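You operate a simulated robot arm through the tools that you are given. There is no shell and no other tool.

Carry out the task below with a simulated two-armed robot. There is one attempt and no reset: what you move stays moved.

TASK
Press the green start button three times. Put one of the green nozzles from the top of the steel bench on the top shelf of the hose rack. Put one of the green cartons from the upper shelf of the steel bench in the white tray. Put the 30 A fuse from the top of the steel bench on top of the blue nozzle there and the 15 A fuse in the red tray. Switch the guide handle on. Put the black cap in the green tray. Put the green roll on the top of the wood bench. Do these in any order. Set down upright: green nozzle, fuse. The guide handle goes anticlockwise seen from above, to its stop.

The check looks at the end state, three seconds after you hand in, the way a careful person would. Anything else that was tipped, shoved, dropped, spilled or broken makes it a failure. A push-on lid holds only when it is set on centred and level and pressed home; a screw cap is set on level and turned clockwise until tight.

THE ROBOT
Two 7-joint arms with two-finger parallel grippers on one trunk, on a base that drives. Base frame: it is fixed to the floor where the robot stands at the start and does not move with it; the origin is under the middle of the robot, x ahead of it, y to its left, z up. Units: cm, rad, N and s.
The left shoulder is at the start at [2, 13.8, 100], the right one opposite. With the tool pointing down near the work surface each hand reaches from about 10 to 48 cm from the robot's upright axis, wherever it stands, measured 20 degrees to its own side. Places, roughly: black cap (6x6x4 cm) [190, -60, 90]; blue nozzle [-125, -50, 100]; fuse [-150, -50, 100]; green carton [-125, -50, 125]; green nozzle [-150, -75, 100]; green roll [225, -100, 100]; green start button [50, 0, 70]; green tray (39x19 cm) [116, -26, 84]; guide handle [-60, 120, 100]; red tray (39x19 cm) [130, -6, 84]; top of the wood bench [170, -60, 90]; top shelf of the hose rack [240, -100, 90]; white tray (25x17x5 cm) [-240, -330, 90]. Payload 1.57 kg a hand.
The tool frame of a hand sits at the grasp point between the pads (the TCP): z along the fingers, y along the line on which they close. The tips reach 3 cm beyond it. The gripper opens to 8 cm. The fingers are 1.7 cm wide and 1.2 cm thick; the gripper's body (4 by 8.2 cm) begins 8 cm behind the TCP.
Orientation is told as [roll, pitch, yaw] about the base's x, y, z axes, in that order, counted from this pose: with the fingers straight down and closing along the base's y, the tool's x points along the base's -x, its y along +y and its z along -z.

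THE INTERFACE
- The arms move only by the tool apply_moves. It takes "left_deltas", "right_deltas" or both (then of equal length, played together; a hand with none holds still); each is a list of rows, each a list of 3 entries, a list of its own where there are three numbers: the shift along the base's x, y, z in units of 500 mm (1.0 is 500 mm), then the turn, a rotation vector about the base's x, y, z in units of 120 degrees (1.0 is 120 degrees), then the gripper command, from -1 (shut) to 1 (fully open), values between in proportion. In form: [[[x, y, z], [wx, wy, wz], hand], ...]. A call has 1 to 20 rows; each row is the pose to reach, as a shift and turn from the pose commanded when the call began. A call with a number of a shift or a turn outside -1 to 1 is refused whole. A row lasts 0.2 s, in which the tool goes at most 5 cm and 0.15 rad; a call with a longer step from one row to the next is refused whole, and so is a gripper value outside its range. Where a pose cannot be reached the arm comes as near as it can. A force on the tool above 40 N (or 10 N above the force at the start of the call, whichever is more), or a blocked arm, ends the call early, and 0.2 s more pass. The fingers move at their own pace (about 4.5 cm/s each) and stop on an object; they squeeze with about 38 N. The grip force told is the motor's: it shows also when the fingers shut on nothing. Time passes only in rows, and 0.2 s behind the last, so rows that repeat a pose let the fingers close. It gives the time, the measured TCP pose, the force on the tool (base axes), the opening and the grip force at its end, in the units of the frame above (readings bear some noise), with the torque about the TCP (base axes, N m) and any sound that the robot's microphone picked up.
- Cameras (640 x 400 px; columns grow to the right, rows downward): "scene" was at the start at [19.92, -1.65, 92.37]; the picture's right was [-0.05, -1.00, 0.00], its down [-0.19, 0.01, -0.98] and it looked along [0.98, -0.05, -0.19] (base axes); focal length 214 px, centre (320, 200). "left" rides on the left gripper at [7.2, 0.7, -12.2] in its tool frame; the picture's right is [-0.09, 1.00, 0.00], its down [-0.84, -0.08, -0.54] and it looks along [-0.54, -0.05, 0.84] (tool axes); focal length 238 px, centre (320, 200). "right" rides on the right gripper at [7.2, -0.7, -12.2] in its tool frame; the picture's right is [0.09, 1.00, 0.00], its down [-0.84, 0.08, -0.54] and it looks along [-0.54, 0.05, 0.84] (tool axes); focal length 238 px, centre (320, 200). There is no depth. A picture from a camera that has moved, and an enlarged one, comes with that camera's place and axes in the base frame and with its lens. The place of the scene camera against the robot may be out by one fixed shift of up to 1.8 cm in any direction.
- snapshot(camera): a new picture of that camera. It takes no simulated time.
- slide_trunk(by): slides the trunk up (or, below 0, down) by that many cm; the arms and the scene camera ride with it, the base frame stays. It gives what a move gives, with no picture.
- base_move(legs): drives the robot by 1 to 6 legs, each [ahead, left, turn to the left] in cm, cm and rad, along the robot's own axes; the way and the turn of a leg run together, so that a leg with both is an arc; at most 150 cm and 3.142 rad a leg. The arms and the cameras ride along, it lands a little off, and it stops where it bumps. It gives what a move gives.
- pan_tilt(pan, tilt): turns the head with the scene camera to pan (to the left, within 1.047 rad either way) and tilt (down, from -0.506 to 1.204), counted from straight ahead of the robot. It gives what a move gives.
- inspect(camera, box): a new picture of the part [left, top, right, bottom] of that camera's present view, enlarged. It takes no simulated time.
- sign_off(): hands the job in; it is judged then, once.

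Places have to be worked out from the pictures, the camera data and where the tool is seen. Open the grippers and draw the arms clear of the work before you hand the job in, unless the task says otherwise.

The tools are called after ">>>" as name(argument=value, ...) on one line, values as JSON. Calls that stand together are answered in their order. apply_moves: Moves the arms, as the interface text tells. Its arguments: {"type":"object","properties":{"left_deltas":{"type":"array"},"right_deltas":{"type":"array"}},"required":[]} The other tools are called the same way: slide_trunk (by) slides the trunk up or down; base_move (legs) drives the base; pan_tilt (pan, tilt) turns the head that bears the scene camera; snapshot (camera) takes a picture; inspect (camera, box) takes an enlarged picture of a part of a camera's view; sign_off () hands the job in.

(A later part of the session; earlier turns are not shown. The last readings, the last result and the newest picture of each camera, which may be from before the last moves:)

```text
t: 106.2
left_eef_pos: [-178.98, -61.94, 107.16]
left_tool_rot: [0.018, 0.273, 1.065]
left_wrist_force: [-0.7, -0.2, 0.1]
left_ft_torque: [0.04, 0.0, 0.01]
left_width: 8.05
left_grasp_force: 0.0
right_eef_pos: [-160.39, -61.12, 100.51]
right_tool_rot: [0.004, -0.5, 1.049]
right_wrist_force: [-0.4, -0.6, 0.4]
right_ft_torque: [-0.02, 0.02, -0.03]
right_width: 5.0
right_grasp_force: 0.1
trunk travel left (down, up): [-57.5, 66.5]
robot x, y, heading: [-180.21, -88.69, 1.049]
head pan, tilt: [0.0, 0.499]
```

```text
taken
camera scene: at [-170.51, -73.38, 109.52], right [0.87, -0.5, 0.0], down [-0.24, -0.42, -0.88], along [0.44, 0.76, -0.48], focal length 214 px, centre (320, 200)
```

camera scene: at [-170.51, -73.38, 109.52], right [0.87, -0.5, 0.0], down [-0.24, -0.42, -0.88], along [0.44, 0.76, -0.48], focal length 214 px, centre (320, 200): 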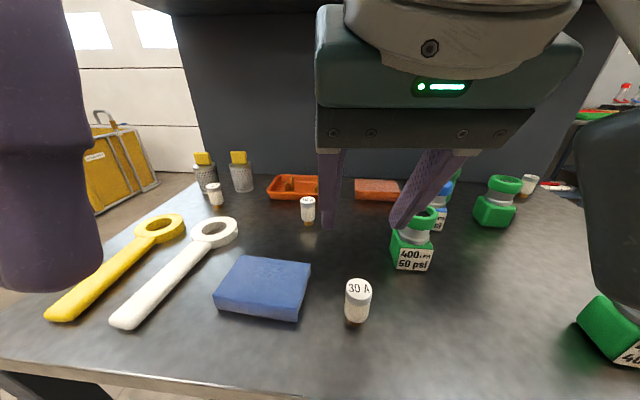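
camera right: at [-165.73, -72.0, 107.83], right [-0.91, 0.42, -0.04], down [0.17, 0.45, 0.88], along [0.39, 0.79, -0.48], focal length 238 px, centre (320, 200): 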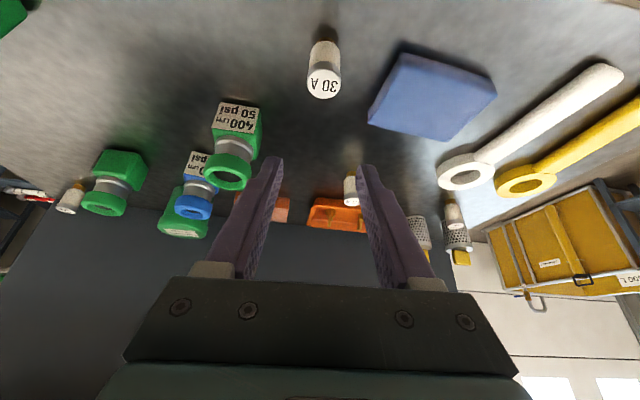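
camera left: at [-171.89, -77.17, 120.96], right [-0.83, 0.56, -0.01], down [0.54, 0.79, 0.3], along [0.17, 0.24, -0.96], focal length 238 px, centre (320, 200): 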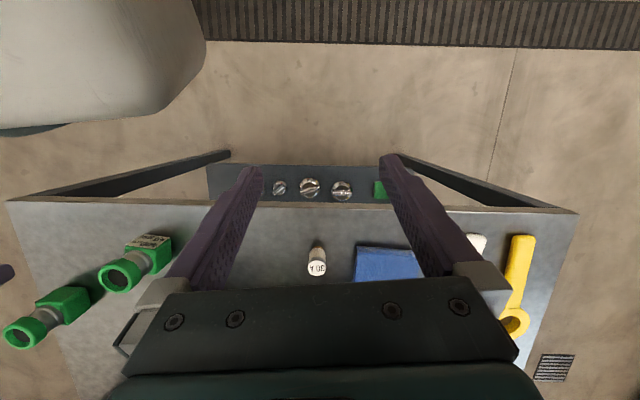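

The hand is straight above the 30 A fuse. I lower it so the pads straddle the fuse body.

>>> apply_moves(right_deltas=[[[0.002, -0.005, -0.05], [0, 0, 0], 0.25], [[0.002, -0.005, -0.1], [0, 0, 0], 0.25], [[0.002, -0.005, -0.15], [0, 0, 0], 0.25], [[0.002, -0.005, -0.19], [0, 0, 0], 0.25], [[0.002, -0.005, -0.219], [0, 0, 0], 0.25], [[0.002, -0.005, -0.219], [0, 0, 0], 0.25]])

>>> snapshot(camera="right")

>>> inspect(camera="scene", box=[260, 200, 460, 340])

```text
t: 107.6
left_eef_pos: [-178.99, -62.05, 107.26]
left_tool_rot: [0.019, 0.27, 1.065]
left_wrist_force: [-0.2, 1.1, -0.7]
left_ft_torque: [-0.01, 0.01, 0.0]
left_width: 7.94
left_grasp_force: 0.0
right_eef_pos: [-160.21, -61.44, 89.62]
right_tool_rot: [0.006, -0.501, 1.051]
right_wrist_force: [0.0, -0.7, -0.6]
right_ft_torque: [-0.04, 0.02, 0.01]
right_width: 5.01
right_grasp_force: 0.1
trunk travel left (down, up): [-57.5, 66.5]
robot x, y, heading: [-180.53, -88.6, 1.052]
head pan, tilt: [0.0, 0.499]
```

```text
taken
camera right: at [-165.61, -72.29, 96.92], right [-0.91, 0.42, -0.04], down [0.17, 0.45, 0.88], along [0.39, 0.79, -0.48], focal length 238 px, centre (320, 200)
```

right: 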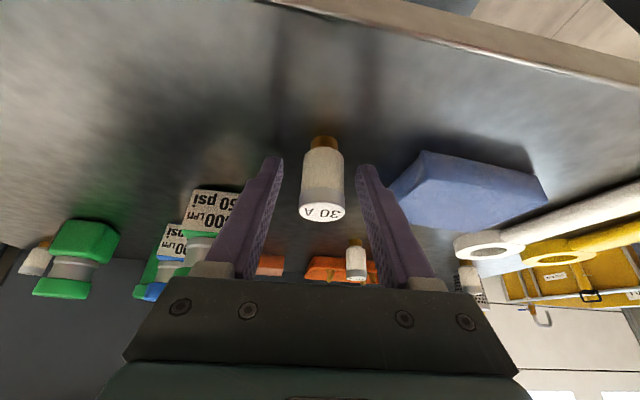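

```text
2.86 times, centred on (360, 270) of scene
camera zoom: at [-170.51, -73.38, 109.52], right [0.87, -0.5, 0.0], down [-0.24, -0.42, -0.88], along [0.44, 0.76, -0.48], focal length 613 px, centre (206, 0)
```

zoom: 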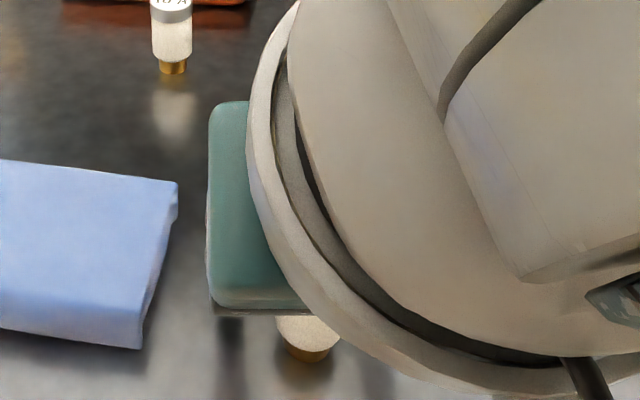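

The fuse is centred between the fingers. I close the gripper on it.

>>> apply_moves(right_deltas=[[[0, 0, 0], [0, 0, 0], -1], [[0, 0, 0], [0, 0, 0], -1], [[0, 0, 0], [0, 0, 0], -1], [[0, 0, 0], [0, 0, 0], -1]])

>>> snapshot(camera="right")

```text
t: 108.6
left_eef_pos: [-178.99, -61.97, 107.4]
left_tool_rot: [0.02, 0.271, 1.064]
left_wrist_force: [0.0, 1.0, -0.3]
left_ft_torque: [0.0, -0.03, -0.01]
left_width: 8.0
left_grasp_force: 0.0
right_eef_pos: [-160.3, -61.49, 89.74]
right_tool_rot: [0.003, -0.501, 1.051]
right_wrist_force: [0.5, -0.8, 0.4]
right_ft_torque: [0.0, -0.02, -0.01]
right_width: 2.52
right_grasp_force: 36.3
trunk travel left (down, up): [-57.5, 66.5]
robot x, y, heading: [-180.63, -88.98, 1.048]
head pan, tilt: [0.0, 0.499]
```

```text
taken
camera right: at [-165.6, -72.28, 96.95], right [-0.91, 0.42, -0.04], down [0.17, 0.45, 0.88], along [0.39, 0.79, -0.48], focal length 238 px, centre (320, 200)
```

right: 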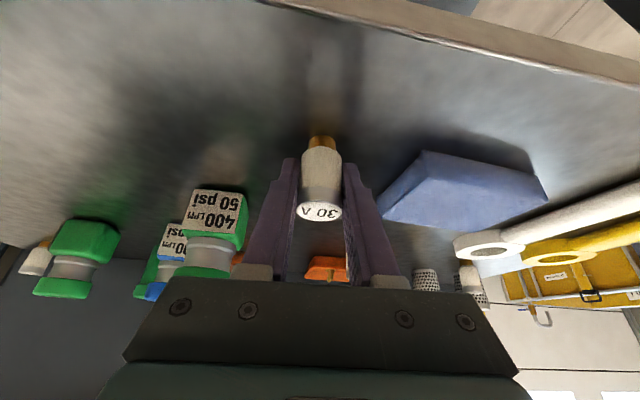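

Fuse held (2.5 cm wide). I lift it 14 cm and look at the blue nozzle from the hand camera.

>>> apply_moves(right_deltas=[[[0, 0, 0.04], [0, 0, 0], -1], [[0, 0, 0.1], [0, 0, 0], -1], [[0, 0, 0.17], [0, 0, 0], -1], [[0, 0, 0.24], [0, 0, 0], -1], [[0, 0, 0.29], [0, 0, 0], -1]])

>>> apply_moves(right_deltas=[[[0.06, 0.0, 0], [0, 0, 0], -1], [[0.13, 0.0, 0], [0, 0, 0], -1], [[0.2, 0.0, 0], [0, 0, 0], -1], [[0.27, 0.01, 0], [0, 0, 0], -1], [[0.33, 0.02, 0], [0, 0, 0], -1], [[0.33, 0.02, 0], [0, 0, 0], -1]])

>>> snapshot(camera="right")

>>> snapshot(camera="scene")

```text
t: 109.8
left_eef_pos: [-178.92, -61.98, 107.18]
left_tool_rot: [0.019, 0.271, 1.067]
left_wrist_force: [0.1, -0.3, -0.6]
left_ft_torque: [-0.03, -0.03, 0.01]
left_width: 8.0
left_grasp_force: 0.1
right_eef_pos: [-159.74, -61.35, 103.45]
right_tool_rot: [-0.008, -0.51, 1.042]
right_wrist_force: [4.9, 10.7, -18.4]
right_ft_torque: [1.44, -1.14, -0.4]
right_width: 2.52
right_grasp_force: 36.5
trunk travel left (down, up): [-57.5, 66.5]
robot x, y, heading: [-180.45, -88.6, 1.05]
head pan, tilt: [0.0, 0.499]
stopped in row 5 (right hand): the force on the tool passed its limit at 77 N (the readings are from after the stop); the commanded pose is now the measured one
```

```text
t: 111.2
left_eef_pos: [-178.98, -61.99, 107.28]
left_tool_rot: [0.019, 0.272, 1.065]
left_wrist_force: [-0.2, 0.3, 0.6]
left_ft_torque: [0.04, 0.01, -0.01]
left_width: 7.98
left_grasp_force: 0.1
right_eef_pos: [-143.31, -60.54, 103.51]
right_tool_rot: [-0.007, -0.51, 1.045]
right_wrist_force: [-0.7, 0.1, -0.8]
right_ft_torque: [0.0, -0.01, -0.03]
right_width: 2.52
right_grasp_force: 36.7
trunk travel left (down, up): [-57.5, 66.5]
robot x, y, heading: [-180.41, -88.79, 1.047]
head pan, tilt: [0.0, 0.499]
```

```text
taken
camera right: at [-148.82, -71.21, 110.67], right [-0.9, 0.43, -0.05], down [0.16, 0.44, 0.88], along [0.4, 0.78, -0.47], focal length 238 px, centre (320, 200)
```

right: 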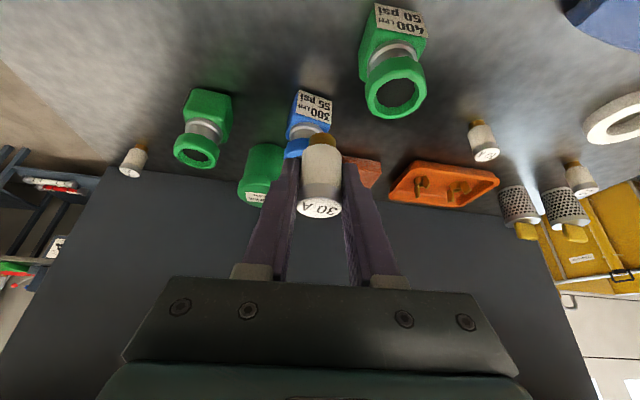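

```text
taken
camera scene: at [-170.52, -73.39, 109.52], right [0.87, -0.5, 0.0], down [-0.24, -0.42, -0.88], along [0.44, 0.76, -0.48], focal length 214 px, centre (320, 200)
```

scene: 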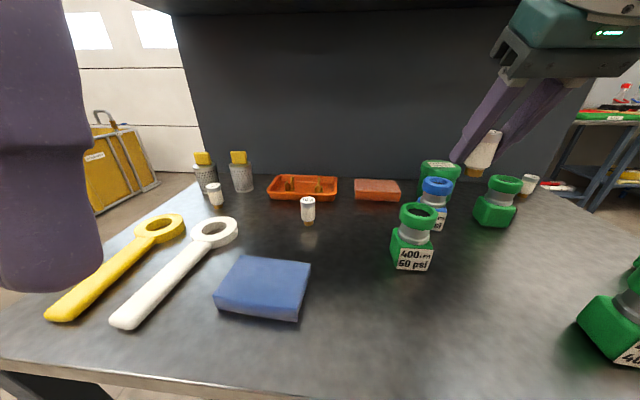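

The lift ended against something (likely the head), but the fuse is still held the same way. I need the blue nozzle's ring centre precisely, so I zoom both views.

>>> inspect(camera="scene", box=[390, 150, 490, 230])

>>> inspect(camera="right", box=[240, 80, 400, 240])

```text
5.00 times, centred on (440, 190) of scene
camera zoom: at [-170.52, -73.39, 109.52], right [0.87, -0.5, 0.0], down [-0.24, -0.42, -0.88], along [0.44, 0.76, -0.48], focal length 1072 px, centre (-280, 250)
```

zoom: 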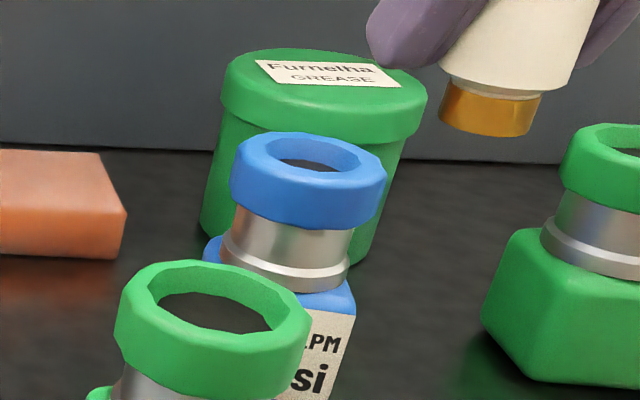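

```text
2.50 times, centred on (320, 160) of right
camera zoom: at [-148.82, -71.21, 110.67], right [-0.9, 0.43, -0.05], down [0.16, 0.44, 0.88], along [0.4, 0.78, -0.47], focal length 596 px, centre (320, 300)
```

zoom: 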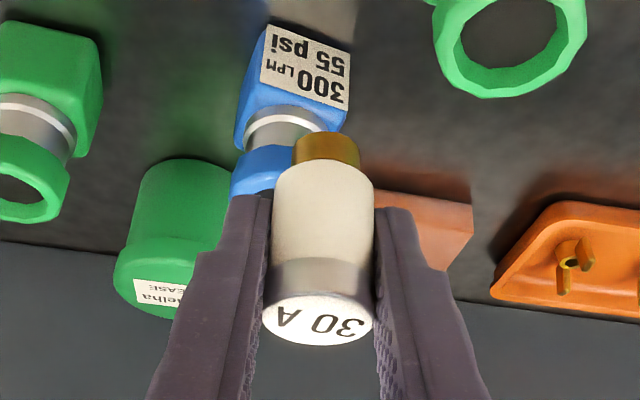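

The ring has a shallow recess (inner about 2.7 cm) and its centre works out near [-137.8, -53.6], top about z 94.4. I move the fuse above it at the same height.

>>> apply_moves(right_deltas=[[[0.03, 0.037, 0], [0, 0, 0], -1], [[0.06, 0.075, 0], [0, 0, 0], -1], [[0.09, 0.112, 0], [0, 0, 0], -1], [[0.11, 0.137, 0], [0, 0, 0], -1], [[0.11, 0.137, 0], [0, 0, 0], -1]])

>>> inspect(camera="right", box=[240, 60, 400, 240])

>>> inspect(camera="scene", box=[390, 110, 530, 230])

```text
t: 112.5
left_eef_pos: [-178.94, -62.04, 107.23]
left_tool_rot: [0.019, 0.273, 1.064]
left_wrist_force: [0.4, -0.1, 0.2]
left_ft_torque: [-0.01, -0.01, 0.03]
left_width: 8.01
left_grasp_force: 0.1
right_eef_pos: [-137.81, -53.49, 103.52]
right_tool_rot: [-0.007, -0.508, 1.046]
right_wrist_force: [0.3, 0.6, -1.2]
right_ft_torque: [-0.01, 0.0, 0.0]
right_width: 2.51
right_grasp_force: 36.6
trunk travel left (down, up): [-57.5, 66.5]
robot x, y, heading: [-181.41, -88.91, 1.051]
head pan, tilt: [0.0, 0.499]
```

```text
2.22 times, centred on (320, 150) of right
camera zoom: at [-143.3, -64.3, 110.68], right [-0.9, 0.43, -0.05], down [0.16, 0.44, 0.88], along [0.4, 0.78, -0.47], focal length 530 px, centre (320, 311)
```

zoom: 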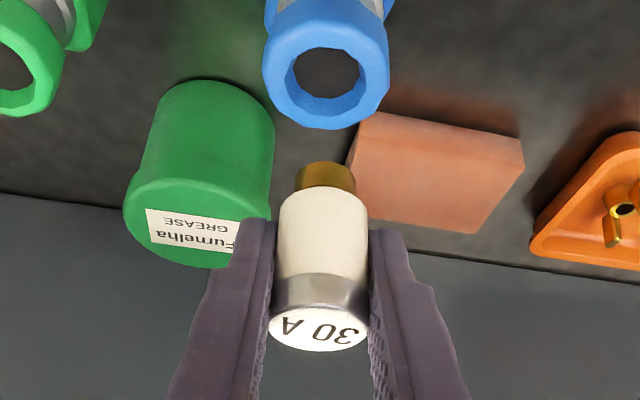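

```text
3.33 times, centred on (460, 170) of scene
camera zoom: at [-170.52, -73.39, 109.52], right [0.87, -0.5, 0.0], down [-0.24, -0.42, -0.88], along [0.44, 0.76, -0.48], focal length 715 px, centre (-147, 300)
```

zoom: 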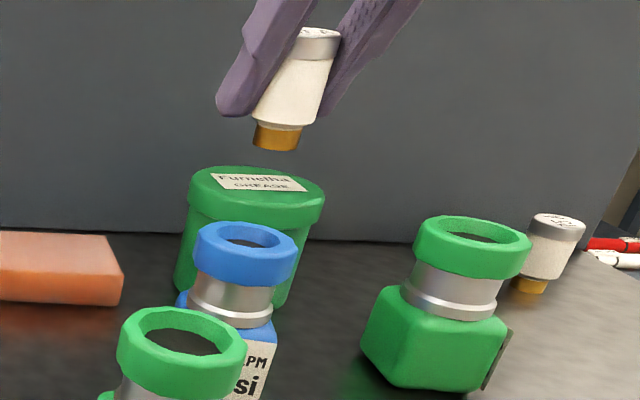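

The hand view shows the ring centre near [-137.2, -53.2] and the pin slightly short of it. I correct 0.45/0.5 cm and lower to about 1.2 cm above the ring to recheck.

>>> apply_moves(right_deltas=[[[0.005, 0.005, -0.02], [0, 0, 0], -1], [[0.009, 0.01, -0.045], [0, 0, 0], -1], [[0.009, 0.01, -0.07], [0, 0, 0], -1], [[0.009, 0.01, -0.09], [0, 0, 0], -1], [[0.009, 0.01, -0.09], [0, 0, 0], -1]])

>>> inspect(camera="right", box=[240, 60, 400, 240])

>>> inspect(camera="scene", box=[390, 130, 490, 230])

```text
t: 113.7
left_eef_pos: [-179.08, -62.0, 107.13]
left_tool_rot: [0.019, 0.272, 1.064]
left_wrist_force: [0.6, -0.1, -0.3]
left_ft_torque: [0.0, -0.01, 0.0]
left_width: 7.98
left_grasp_force: 0.1
right_eef_pos: [-137.42, -53.03, 98.96]
right_tool_rot: [-0.006, -0.51, 1.045]
right_wrist_force: [0.1, -0.7, -0.7]
right_ft_torque: [0.0, 0.01, 0.02]
right_width: 2.53
right_grasp_force: 36.8
trunk travel left (down, up): [-57.5, 66.5]
robot x, y, heading: [-180.73, -88.76, 1.053]
head pan, tilt: [0.0, 0.499]
```

```text
2.22 times, centred on (320, 150) of right
camera zoom: at [-142.92, -63.77, 106.19], right [-0.9, 0.43, -0.05], down [0.16, 0.44, 0.88], along [0.4, 0.78, -0.47], focal length 530 px, centre (320, 311)
```

zoom: 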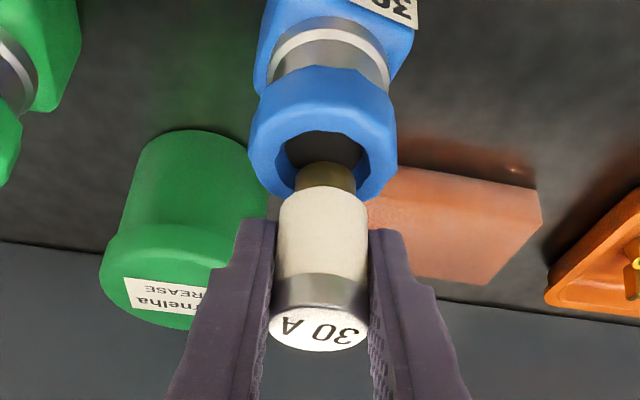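

```text
4.00 times, centred on (440, 180) of scene
camera zoom: at [-170.52, -73.39, 109.52], right [0.87, -0.5, 0.0], down [-0.24, -0.42, -0.88], along [0.44, 0.76, -0.48], focal length 858 px, centre (-160, 280)
```

zoom: 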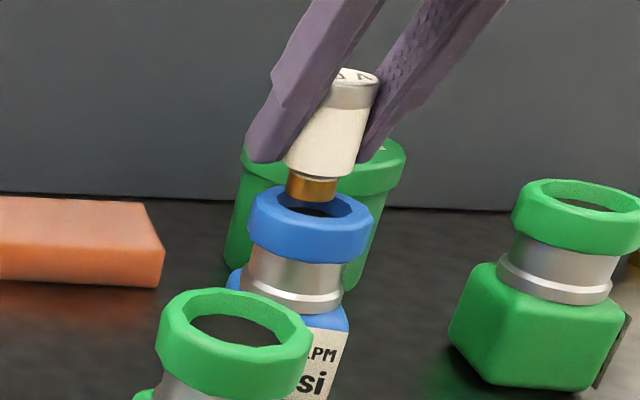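

Fuse is upright and nearly centred; it needs about 0.2 cm right and ahead. I correct, then lower in small steps toward the ring, watching the force.

>>> apply_moves(right_deltas=[[[0.006, 0.0015, 0], [0, 0, 0], -1], [[0.006, 0.0015, -0.01], [0, 0, 0], -1], [[0.006, 0.0015, -0.018], [0, 0, 0], -1], [[0.006, 0.0015, -0.024], [0, 0, 0], -1], [[0.006, 0.0015, -0.024], [0, 0, 0], -1]])

>>> inspect(camera="right", box=[240, 60, 400, 240])

>>> inspect(camera="scene", box=[400, 140, 480, 220])

```text
t: 114.8
left_eef_pos: [-178.75, -61.81, 107.24]
left_tool_rot: [0.019, 0.269, 1.067]
left_wrist_force: [-0.2, 1.0, 0.7]
left_ft_torque: [-0.02, 0.04, 0.03]
left_width: 7.97
left_grasp_force: 0.0
right_eef_pos: [-136.85, -52.65, 98.16]
right_tool_rot: [-0.004, -0.516, 1.045]
right_wrist_force: [-0.1, 1.6, 23.4]
right_ft_torque: [0.06, 0.08, 0.04]
right_width: 2.54
right_grasp_force: 36.9
trunk travel left (down, up): [-57.5, 66.5]
robot x, y, heading: [-180.36, -88.66, 1.054]
head pan, tilt: [0.0, 0.499]
```

```text
2.22 times, centred on (320, 150) of right
camera zoom: at [-142.44, -63.47, 105.27], right [-0.9, 0.43, -0.05], down [0.16, 0.44, 0.88], along [0.41, 0.79, -0.46], focal length 530 px, centre (320, 311)
```

zoom: 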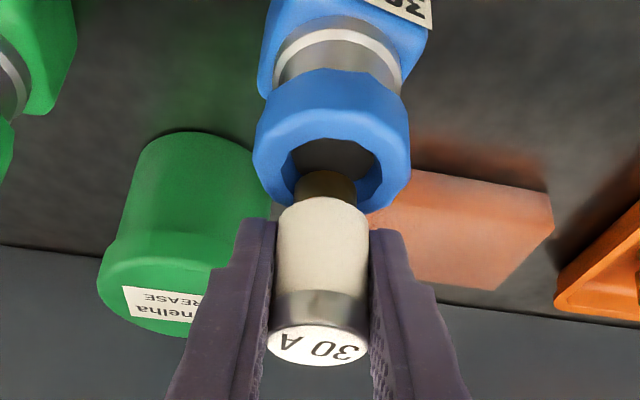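

```text
5.00 times, centred on (440, 180) of scene
camera zoom: at [-170.36, -73.23, 109.58], right [0.87, -0.5, 0.0], down [-0.24, -0.41, -0.88], along [0.44, 0.76, -0.48], focal length 1072 px, centre (-280, 300)
```

zoom: 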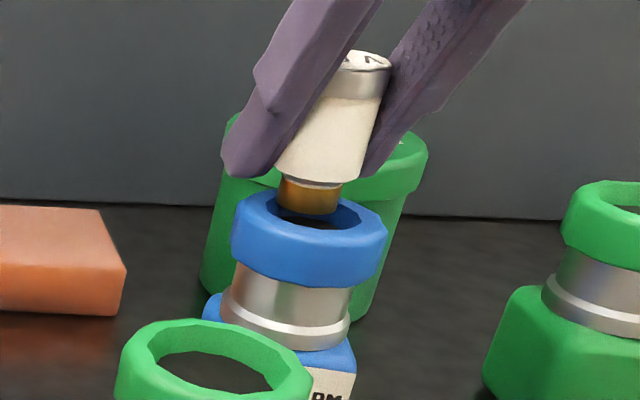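

Contact came early (23 N at pin height 94.7), so the pin rests on the ring's far rim; the ring top is about 94.7 and its centre about [-137.3, -53.2]. I lift 1 cm, shift back, and recheck.

>>> apply_moves(right_deltas=[[[0, 0, 0.01], [0, 0, 0], -1], [[0, 0, 0.02], [0, 0, 0], -1], [[-0.003, -0.004, 0.02], [0, 0, 0], -1], [[-0.003, -0.004, 0.02], [0, 0, 0], -1]])

>>> inspect(camera="right", box=[260, 80, 380, 200])

>>> inspect(camera="scene", box=[400, 140, 480, 220])

```text
t: 115.8
left_eef_pos: [-178.9, -62.12, 107.27]
left_tool_rot: [0.019, 0.272, 1.065]
left_wrist_force: [0.1, 0.6, -0.3]
left_ft_torque: [0.01, 0.01, 0.0]
left_width: 7.97
left_grasp_force: 0.0
right_eef_pos: [-137.19, -53.27, 98.78]
right_tool_rot: [-0.005, -0.509, 1.044]
right_wrist_force: [0.2, -1.1, -0.4]
right_ft_torque: [-0.03, 0.0, 0.0]
right_width: 2.51
right_grasp_force: 36.4
trunk travel left (down, up): [-57.5, 66.5]
robot x, y, heading: [-180.11, -88.88, 1.047]
head pan, tilt: [0.0, 0.499]
```

```text
3.33 times, centred on (320, 140) of right
camera zoom: at [-142.76, -63.91, 106.03], right [-0.9, 0.43, -0.05], down [0.16, 0.45, 0.88], along [0.4, 0.78, -0.47], focal length 794 px, centre (320, 400)
```

zoom: 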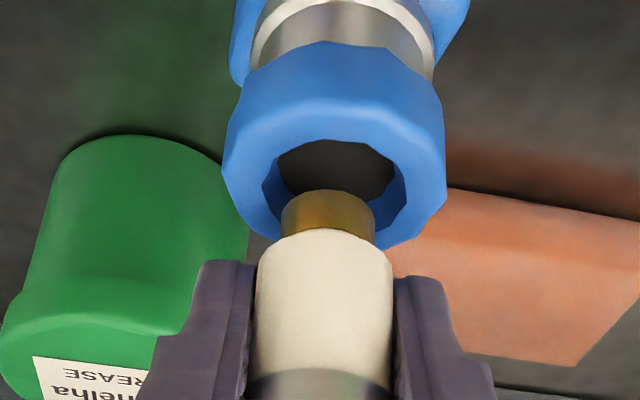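

```text
5.00 times, centred on (440, 180) of scene
camera zoom: at [-170.52, -73.39, 109.52], right [0.87, -0.5, 0.0], down [-0.24, -0.42, -0.88], along [0.44, 0.76, -0.48], focal length 1072 px, centre (-280, 300)
```

zoom: 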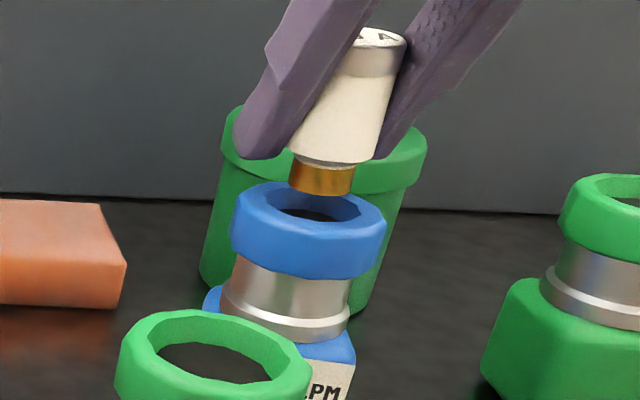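

Vision now shows the pin only ~0.25 cm ahead of the ring's centre. I shift back slightly and lower 0.9 cm.

>>> apply_moves(right_deltas=[[[-0.004, -0.0033, 0], [0, 0, 0], -1], [[-0.004, -0.0033, -0.006], [0, 0, 0], -1], [[-0.004, -0.0033, -0.012], [0, 0, 0], -1], [[-0.004, -0.0033, -0.018], [0, 0, 0], -1], [[-0.004, -0.0033, -0.018], [0, 0, 0], -1]])

>>> inspect(camera="right", box=[260, 80, 380, 200])

>>> inspect(camera="scene", box=[400, 140, 480, 220])

```text
t: 117.0
left_eef_pos: [-178.96, -62.01, 107.34]
left_tool_rot: [0.02, 0.27, 1.066]
left_wrist_force: [0.0, -0.4, 0.0]
left_ft_torque: [0.04, 0.0, 0.01]
left_width: 8.0
left_grasp_force: 0.0
right_eef_pos: [-137.41, -53.11, 98.22]
right_tool_rot: [-0.006, -0.514, 1.044]
right_wrist_force: [-3.6, -6.0, 19.3]
right_ft_torque: [-0.18, 0.2, 0.02]
right_width: 2.53
right_grasp_force: 36.7
trunk travel left (down, up): [-57.5, 66.5]
robot x, y, heading: [-180.47, -88.79, 1.051]
head pan, tilt: [0.0, 0.499]
```

```text
3.33 times, centred on (320, 140) of right
camera zoom: at [-142.87, -63.97, 105.33], right [-0.9, 0.43, -0.05], down [0.16, 0.44, 0.88], along [0.4, 0.79, -0.47], focal length 794 px, centre (320, 400)
```

zoom: 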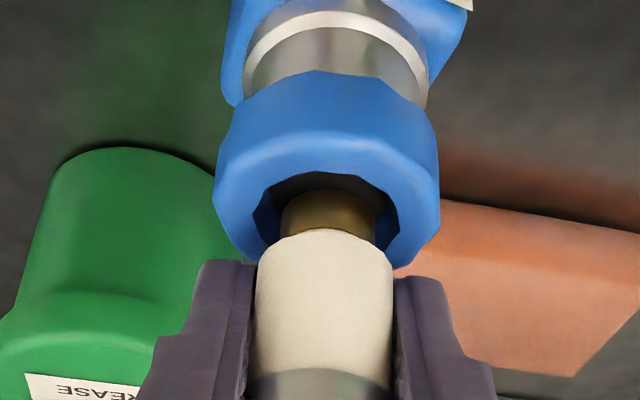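

```text
5.00 times, centred on (440, 180) of scene
camera zoom: at [-170.44, -73.36, 109.57], right [0.87, -0.5, 0.0], down [-0.24, -0.42, -0.88], along [0.44, 0.76, -0.48], focal length 1072 px, centre (-280, 300)
```

zoom: 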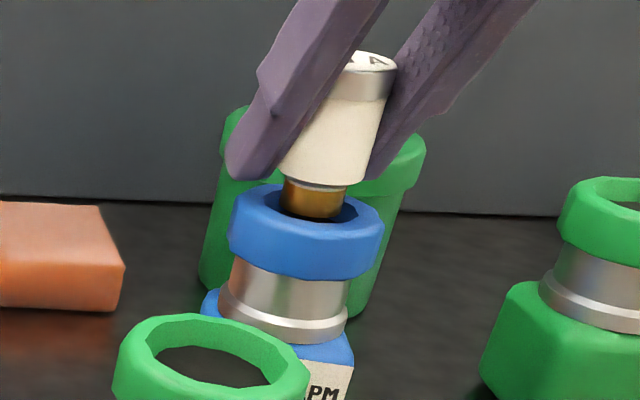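

Torque readings say the pin is pressing flat near its centre at height 94.75, i.e. it stands on the dark disc inside the ring. I relieve the preload and gently open.

>>> apply_moves(right_deltas=[[[0, 0, 0.005], [0, 0, 0], -1], [[0, 0, 0.006], [0, 0, 0], -1], [[0, 0, 0.006], [0, 0, 0], -1]])

>>> inspect(camera="scene", box=[400, 140, 480, 220])

```text
t: 117.8
left_eef_pos: [-178.87, -61.96, 107.34]
left_tool_rot: [0.019, 0.271, 1.066]
left_wrist_force: [0.1, 0.8, 0.8]
left_ft_torque: [0.0, -0.01, 0.0]
left_width: 7.99
left_grasp_force: 0.0
right_eef_pos: [-137.48, -53.25, 98.16]
right_tool_rot: [-0.008, -0.511, 1.045]
right_wrist_force: [0.3, 1.8, 5.5]
right_ft_torque: [0.15, -0.03, 0.01]
right_width: 2.51
right_grasp_force: 36.3
trunk travel left (down, up): [-57.5, 66.5]
robot x, y, heading: [-180.8, -88.88, 1.054]
head pan, tilt: [0.0, 0.499]
```

```text
5.00 times, centred on (440, 180) of scene
camera zoom: at [-170.47, -73.31, 109.53], right [0.87, -0.5, 0.0], down [-0.24, -0.41, -0.88], along [0.44, 0.76, -0.48], focal length 1072 px, centre (-280, 300)
```

zoom: 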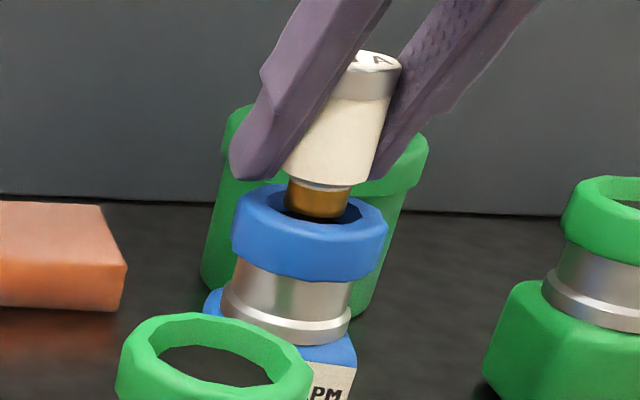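

Force is down to about 5 N. I open the gripper in small steps and look.

>>> apply_moves(right_deltas=[[[0, 0, 0], [0, 0, 0], -0.32], [[0, 0, 0], [0, 0, 0], -0.25], [[0, 0, 0], [0, 0, 0], -0.15], [[0, 0, 0], [0, 0, 0], 0.0], [[0, 0, 0], [0, 0, 0], 0.1]])

>>> inspect(camera="scene", box=[400, 140, 480, 220])

>>> inspect(camera="right", box=[240, 60, 400, 240])

```text
t: 119.0
left_eef_pos: [-178.89, -62.02, 107.2]
left_tool_rot: [0.019, 0.272, 1.065]
left_wrist_force: [-0.4, -0.4, -0.3]
left_ft_torque: [0.01, 0.04, 0.02]
left_width: 8.0
left_grasp_force: 0.0
right_eef_pos: [-137.52, -53.2, 98.17]
right_tool_rot: [-0.009, -0.51, 1.046]
right_wrist_force: [0.3, 0.3, 0.1]
right_ft_torque: [0.01, 0.0, 0.0]
right_width: 4.39
right_grasp_force: 0.1
trunk travel left (down, up): [-57.5, 66.5]
robot x, y, heading: [-180.91, -88.54, 1.055]
head pan, tilt: [0.0, 0.499]
```

```text
5.00 times, centred on (440, 180) of scene
camera zoom: at [-170.51, -73.38, 109.52], right [0.87, -0.5, 0.0], down [-0.24, -0.42, -0.88], along [0.44, 0.76, -0.48], focal length 1072 px, centre (-280, 300)
```

zoom: 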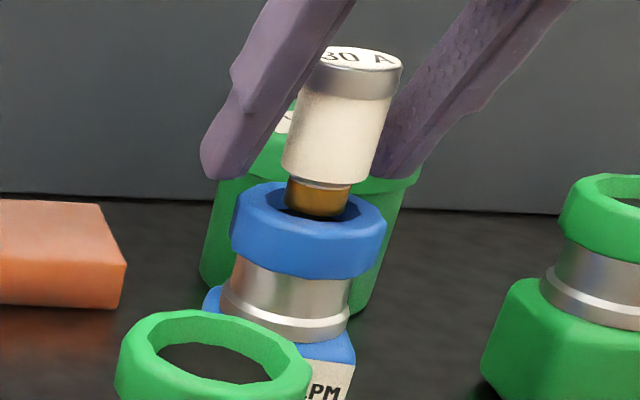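

```text
2.22 times, centred on (320, 150) of right
camera zoom: at [-142.96, -64.06, 105.4], right [-0.9, 0.43, -0.05], down [0.16, 0.44, 0.88], along [0.4, 0.78, -0.47], focal length 530 px, centre (320, 311)
```

zoom: 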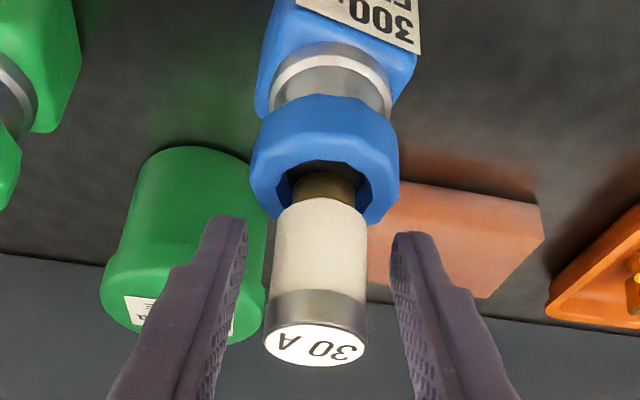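

The fuse stands upright in the ring. I retreat along the finger axis, up and back.

>>> apply_moves(right_deltas=[[[-0.007, -0.013, 0.026], [0, 0, 0], 0.15], [[-0.022, -0.039, 0.08], [0, 0, 0], 0.2], [[-0.04, -0.07, 0.145], [0, 0, 0], 0.2], [[-0.058, -0.102, 0.208], [0, 0, 0], 0.2]])

>>> snapshot(camera="scene")

>>> snapshot(camera="right")

```text
t: 120.0
left_eef_pos: [-178.93, -61.95, 107.22]
left_tool_rot: [0.021, 0.273, 1.065]
left_wrist_force: [-0.5, -0.5, 0.5]
left_ft_torque: [-0.03, 0.0, 0.04]
left_width: 7.98
left_grasp_force: 0.0
right_eef_pos: [-140.38, -58.48, 108.62]
right_tool_rot: [-0.008, -0.51, 1.042]
right_wrist_force: [-0.1, -0.4, -0.1]
right_ft_torque: [0.01, -0.01, -0.01]
right_width: 4.81
right_grasp_force: 0.0
trunk travel left (down, up): [-57.5, 66.5]
robot x, y, heading: [-180.68, -88.94, 1.052]
head pan, tilt: [0.0, 0.499]
```

```text
taken
camera scene: at [-170.51, -73.39, 109.52], right [0.87, -0.5, 0.0], down [-0.24, -0.42, -0.88], along [0.44, 0.76, -0.48], focal length 214 px, centre (320, 200)
```

scene: 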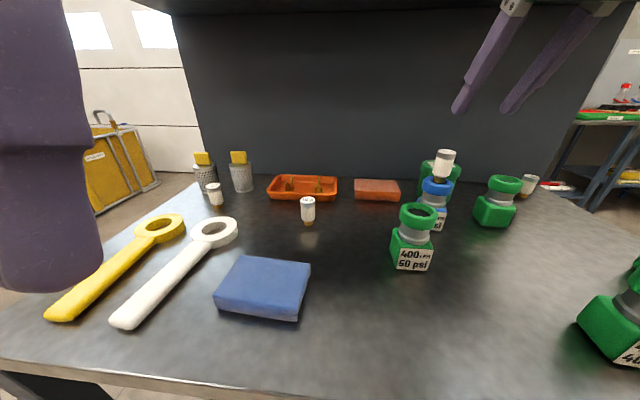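

```text
taken
camera right: at [-145.85, -69.22, 115.83], right [-0.9, 0.43, -0.05], down [0.16, 0.44, 0.88], along [0.4, 0.78, -0.47], focal length 238 px, centre (320, 200)
```

right: 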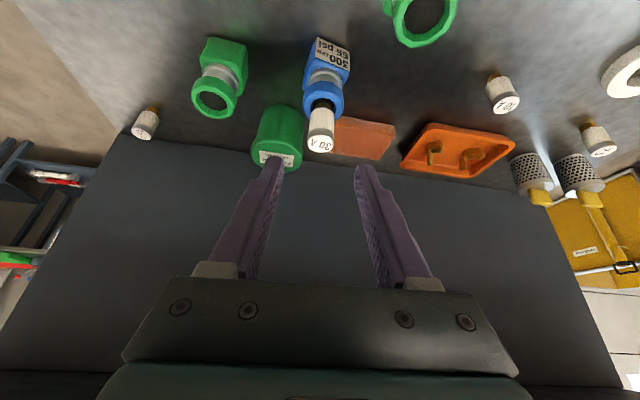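

30 A fuse done. Next the green carton: I draw the right hand back and raise the trunk to see the upper shelf.

>>> apply_moves(right_deltas=[[[-0.025, -0.043, 0.0], [0, 0, 0], 1], [[-0.05, -0.087, 0.0], [0, 0, 0], 1], [[-0.075, -0.13, 0.0], [0, 0, 0], 1], [[-0.1, -0.173, 0.0], [0, 0, 0], 1]])

>>> slide_trunk(by=34)

>>> pan_tilt(pan=-0.15, tilt=0.45)

>>> snapshot(camera="scene")

>>> snapshot(camera="right")

```text
t: 121.2
left_eef_pos: [-178.77, -61.97, 107.26]
left_tool_rot: [0.02, 0.274, 1.064]
left_wrist_force: [0.5, 0.4, -0.5]
left_ft_torque: [-0.01, -0.04, 0.0]
left_width: 7.99
left_grasp_force: 0.1
right_eef_pos: [-145.06, -68.71, 104.79]
right_tool_rot: [-0.068, -0.396, 1.059]
right_wrist_force: [0.4, 1.1, -1.0]
right_ft_torque: [-0.01, 0.03, -0.01]
right_width: 8.03
right_grasp_force: 0.1
trunk travel left (down, up): [-57.5, 66.5]
robot x, y, heading: [-180.56, -88.69, 1.055]
head pan, tilt: [0.0, 0.499]
stopped in row 4 (right hand): the arm was blocked; the commanded pose is now the measured one
```

```text
t: 124.6
left_eef_pos: [-178.88, -62.03, 141.19]
left_tool_rot: [0.018, 0.273, 1.066]
left_wrist_force: [-0.1, -0.1, 0.6]
left_ft_torque: [0.0, 0.0, -0.01]
left_width: 7.99
left_grasp_force: 0.0
right_eef_pos: [-145.27, -68.82, 138.86]
right_tool_rot: [-0.069, -0.394, 1.058]
right_wrist_force: [-0.2, -0.1, -0.2]
right_ft_torque: [-0.02, 0.01, 0.04]
right_width: 8.0
right_grasp_force: 0.0
trunk travel left (down, up): [-91.5, 32.5]
robot x, y, heading: [-180.66, -88.82, 1.047]
head pan, tilt: [0.0, 0.499]
```

```text
t: 125.3
left_eef_pos: [-178.99, -61.95, 141.22]
left_tool_rot: [0.019, 0.272, 1.065]
left_wrist_force: [-0.5, -0.7, -0.3]
left_ft_torque: [-0.01, -0.04, -0.02]
left_width: 7.99
left_grasp_force: 0.1
right_eef_pos: [-145.06, -68.75, 138.75]
right_tool_rot: [-0.07, -0.395, 1.057]
right_wrist_force: [-0.3, -1.6, 0.0]
right_ft_torque: [0.01, 0.01, -0.02]
right_width: 8.01
right_grasp_force: 0.0
trunk travel left (down, up): [-91.5, 32.5]
robot x, y, heading: [-180.65, -88.75, 1.049]
head pan, tilt: [-0.15, 0.45]
```

```text
taken
camera scene: at [-169.33, -74.07, 143.97], right [0.78, -0.62, 0.0], down [-0.27, -0.34, -0.9], along [0.56, 0.71, -0.44], focal length 214 px, centre (320, 200)
```

scene: 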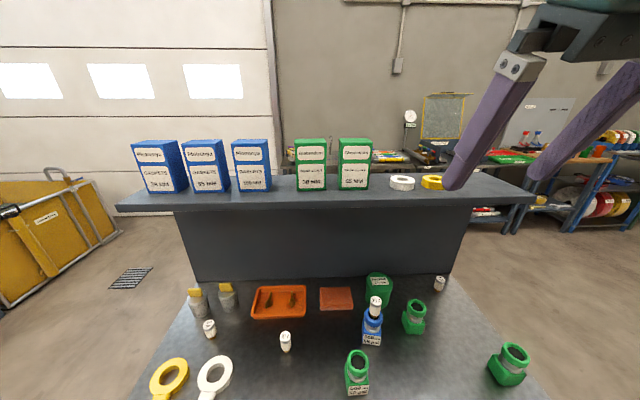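

```text
taken
camera right: at [-150.73, -78.47, 147.4], right [-0.89, 0.44, -0.1], down [0.18, 0.55, 0.82], along [0.41, 0.71, -0.57], focal length 238 px, centre (320, 200)
```

right: 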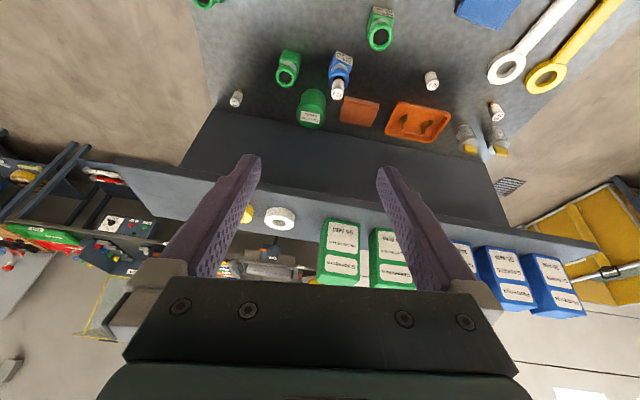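

I can see the cartons well: the right green one (65 mm) has its front face centred near [-134.5, -41.2], shelf top z about 123.7, width 6.7 cm. I swing the right hand to point almost level toward it, stopping in front of the shelf edge.

>>> apply_moves(right_deltas=[[[0.012, 0.042, -0.01], [0.046, -0.022, 0.001], 1], [[0.023, 0.085, -0.02], [0.093, -0.044, 0.002], 1], [[0.035, 0.127, -0.04], [0.139, -0.065, 0.004], 1], [[0.047, 0.17, -0.065], [0.186, -0.087, 0.005], 1], [[0.058, 0.212, -0.09], [0.232, -0.109, 0.006], 1], [[0.07, 0.254, -0.12], [0.278, -0.131, 0.007], 1], [[0.081, 0.297, -0.15], [0.325, -0.152, 0.009], 1], [[0.093, 0.339, -0.176], [0.371, -0.174, 0.01], 1], [[0.093, 0.339, -0.176], [0.371, -0.174, 0.01], 1]])

>>> snapshot(camera="right")

>>> snapshot(camera="scene")

```text
t: 127.5
left_eef_pos: [-178.91, -62.08, 141.26]
left_tool_rot: [0.019, 0.273, 1.063]
left_wrist_force: [0.1, -0.8, -0.3]
left_ft_torque: [0.01, -0.03, 0.03]
left_width: 8.0
left_grasp_force: 0.2
right_eef_pos: [-144.65, -49.87, 129.15]
right_tool_rot: [0.035, -1.132, 0.957]
right_wrist_force: [-0.6, 0.1, 0.7]
right_ft_torque: [0.01, 0.0, -0.02]
right_width: 7.99
right_grasp_force: 0.1
right hand out of reach, approached as far as the arm can: row 6, 7, 8, 9
trunk travel left (down, up): [-91.5, 32.5]
robot x, y, heading: [-180.68, -88.58, 1.053]
head pan, tilt: [-0.15, 0.45]
stopped in row 9 (right hand): the arm was blocked; the commanded pose is now the measured one
```

```text
taken
camera right: at [-151.79, -61.71, 127.86], right [-0.85, 0.52, -0.07], down [-0.13, -0.08, 0.99], along [0.51, 0.85, 0.13], focal length 238 px, centre (320, 200)
```

right: 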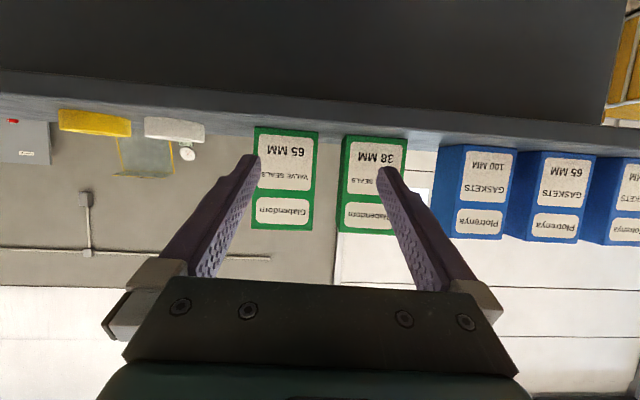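

```text
taken
camera scene: at [-169.33, -74.08, 143.97], right [0.78, -0.62, 0.0], down [-0.27, -0.34, -0.9], along [0.56, 0.71, -0.44], focal length 214 px, centre (320, 200)
```

scene: 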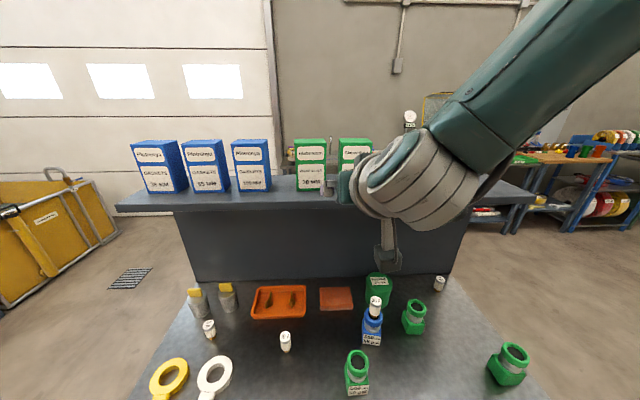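

The arm is short of range with the shoulder so high; the hand sits in front of the shelf edge by about 5 cm. I lower the trunk 20 cm so the forearm is more level, then raise the hand again.

>>> apply_moves(right_deltas=[[[-0.02, -0.035, 0], [0, 0, 0], 1], [[-0.04, -0.07, 0], [0, 0, 0], 1]])

>>> slide_trunk(by=-20)

```text
t: 128.1
left_eef_pos: [-179.06, -61.98, 141.21]
left_tool_rot: [0.02, 0.272, 1.066]
left_wrist_force: [0.1, -0.2, 0.1]
left_ft_torque: [0.0, 0.04, 0.01]
left_width: 7.99
left_grasp_force: 0.1
right_eef_pos: [-147.39, -53.66, 127.8]
right_tool_rot: [0.018, -1.095, 0.966]
right_wrist_force: [-0.2, 0.3, 0.7]
right_ft_torque: [0.02, 0.02, 0.03]
right_width: 8.0
right_grasp_force: 0.0
right hand out of reach, approached as far as the arm can: row 2
trunk travel left (down, up): [-91.5, 32.5]
robot x, y, heading: [-180.59, -88.76, 1.047]
head pan, tilt: [-0.15, 0.45]
```

```text
t: 130.2
left_eef_pos: [-178.96, -61.88, 121.4]
left_tool_rot: [0.02, 0.273, 1.065]
left_wrist_force: [-0.5, 0.6, 0.2]
left_ft_torque: [0.02, 0.0, -0.02]
left_width: 8.01
left_grasp_force: 0.1
right_eef_pos: [-147.44, -53.74, 107.71]
right_tool_rot: [0.022, -1.092, 0.961]
right_wrist_force: [-0.1, 0.2, -0.6]
right_ft_torque: [0.0, -0.01, -0.02]
right_width: 8.01
right_grasp_force: 0.2
trunk travel left (down, up): [-71.5, 52.5]
robot x, y, heading: [-180.26, -88.74, 1.052]
head pan, tilt: [-0.15, 0.45]
```

Now I raise the hand in front of the shelf to carton height, aligning it with the 65 mm carton.

>>> apply_moves(right_deltas=[[[0.014, -0.004, 0.06], [0.009, -0.005, 0.006], 1], [[0.029, -0.009, 0.125], [0.018, -0.01, 0.012], 1], [[0.043, -0.013, 0.19], [0.027, -0.015, 0.018], 1], [[0.057, -0.017, 0.255], [0.036, -0.021, 0.025], 1], [[0.071, -0.021, 0.32], [0.045, -0.026, 0.031], 1], [[0.086, -0.026, 0.38], [0.053, -0.031, 0.037], 1], [[0.1, -0.03, 0.436], [0.062, -0.036, 0.043], 1], [[0.1, -0.03, 0.436], [0.062, -0.036, 0.043], 1]])

>>> snapshot(camera="right")

>>> snapshot(camera="scene")

```text
t: 130.8
left_eef_pos: [-179.02, -62.07, 121.17]
left_tool_rot: [0.018, 0.272, 1.066]
left_wrist_force: [-0.5, 0.2, 1.3]
left_ft_torque: [-0.02, 0.01, 0.0]
left_width: 7.99
left_grasp_force: 0.1
right_eef_pos: [-148.63, -57.06, 105.91]
right_tool_rot: [0.0, -0.974, 1.014]
right_wrist_force: [-0.2, 0.2, 0.2]
right_ft_torque: [0.0, -0.01, 0.0]
right_width: 7.98
right_grasp_force: 0.0
trunk travel left (down, up): [-71.5, 52.5]
robot x, y, heading: [-180.57, -89.18, 1.052]
head pan, tilt: [-0.15, 0.45]
stopped in row 2 (right hand): the arm was blocked; the commanded pose is now the measured one
```

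```text
taken
camera right: at [-155.42, -69.26, 106.86], right [-0.87, 0.48, -0.08], down [-0.05, 0.06, 1.0], along [0.48, 0.87, -0.03], focal length 238 px, centre (320, 200)
```

right: 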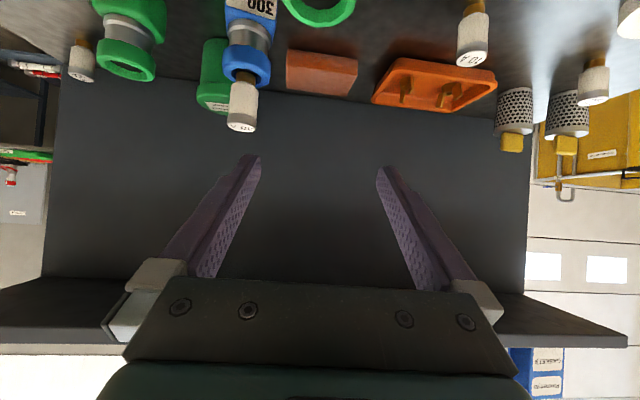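

```text
taken
camera scene: at [-169.33, -74.07, 123.97], right [0.78, -0.62, 0.0], down [-0.27, -0.34, -0.9], along [0.56, 0.71, -0.44], focal length 214 px, centre (320, 200)
```

scene: 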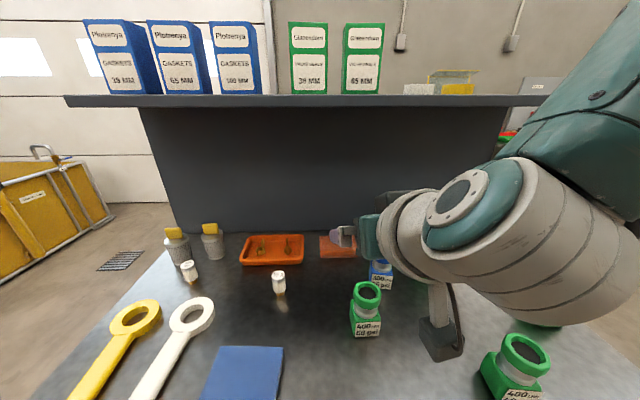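

The arm got blocked in this folded posture. I bring it back to a milder tilt (about 0.5), further right and higher, before trying again with a gentler tilt.

>>> apply_moves(right_deltas=[[[0.022, -0.012, 0.01], [-0.039, 0.023, 0], 1], [[0.043, -0.025, 0.03], [-0.078, 0.045, 0], 1], [[0.065, -0.037, 0.06], [-0.117, 0.068, 0], 1], [[0.087, -0.05, 0.1], [-0.156, 0.09, 0], 1], [[0.087, -0.05, 0.14], [-0.195, 0.113, 0], 1], [[0.087, -0.05, 0.18], [-0.195, 0.113, 0], 1]])

>>> snapshot(camera="scene")

```text
t: 131.6
left_eef_pos: [-178.91, -62.0, 121.1]
left_tool_rot: [0.019, 0.271, 1.065]
left_wrist_force: [-0.5, 0.6, 0.5]
left_ft_torque: [0.0, -0.02, 0.01]
left_width: 8.02
left_grasp_force: 0.0
right_eef_pos: [-149.04, -63.37, 100.92]
right_tool_rot: [-0.023, -0.548, 1.045]
right_wrist_force: [-0.8, -0.5, 0.1]
right_ft_torque: [-0.01, 0.04, 0.02]
right_width: 8.02
right_grasp_force: 0.1
trunk travel left (down, up): [-71.5, 52.5]
robot x, y, heading: [-180.6, -88.69, 1.048]
head pan, tilt: [-0.15, 0.45]
stopped in row 3 (right hand): the arm was blocked; the commanded pose is now the measured one
```

```text
taken
camera scene: at [-169.33, -74.07, 123.97], right [0.78, -0.62, 0.0], down [-0.27, -0.34, -0.9], along [0.56, 0.71, -0.44], focal length 214 px, centre (320, 200)
```

scene: 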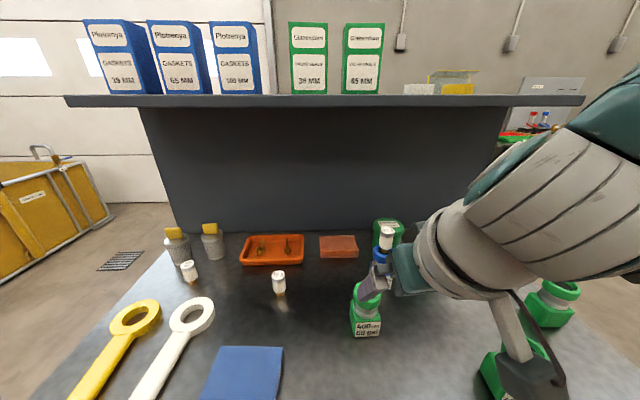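

The hand sagged to z 101 during that move, above the nozzles but too near. I raise the trunk 12 cm to get clear, then look.

>>> slide_trunk(by=12)

>>> snapshot(camera="right")

>>> snapshot(camera="left")

```text
t: 133.1
left_eef_pos: [-179.03, -61.89, 133.25]
left_tool_rot: [0.021, 0.271, 1.066]
left_wrist_force: [0.0, -0.9, 1.1]
left_ft_torque: [0.0, 0.01, 0.01]
left_width: 8.02
left_grasp_force: 0.0
right_eef_pos: [-149.01, -63.26, 112.84]
right_tool_rot: [-0.025, -0.548, 1.045]
right_wrist_force: [0.5, -0.1, -0.6]
right_ft_torque: [0.0, 0.02, 0.01]
right_width: 7.99
right_grasp_force: 0.1
trunk travel left (down, up): [-83.5, 40.5]
robot x, y, heading: [-180.77, -89.01, 1.05]
head pan, tilt: [-0.15, 0.45]
```

```text
taken
camera right: at [-154.85, -74.19, 119.58], right [-0.89, 0.44, -0.07], down [0.14, 0.42, 0.9], along [0.43, 0.79, -0.44], focal length 238 px, centre (320, 200)
```

right: 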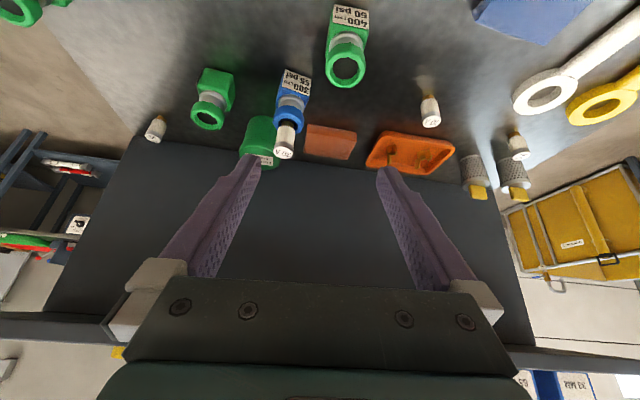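

```text
taken
camera left: at [-181.06, -65.03, 146.95], right [-0.82, 0.57, -0.01], down [0.54, 0.79, 0.3], along [0.17, 0.24, -0.96], focal length 238 px, centre (320, 200)
```

left: 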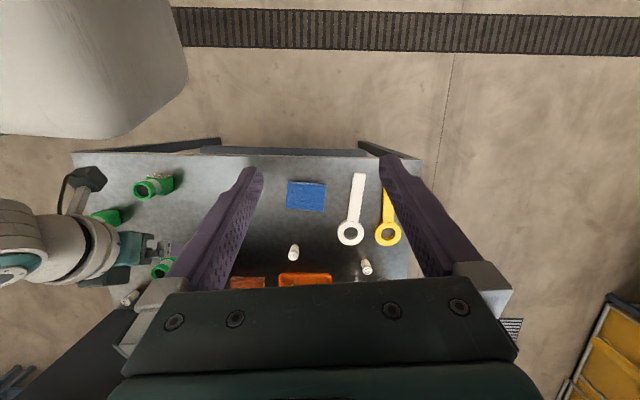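

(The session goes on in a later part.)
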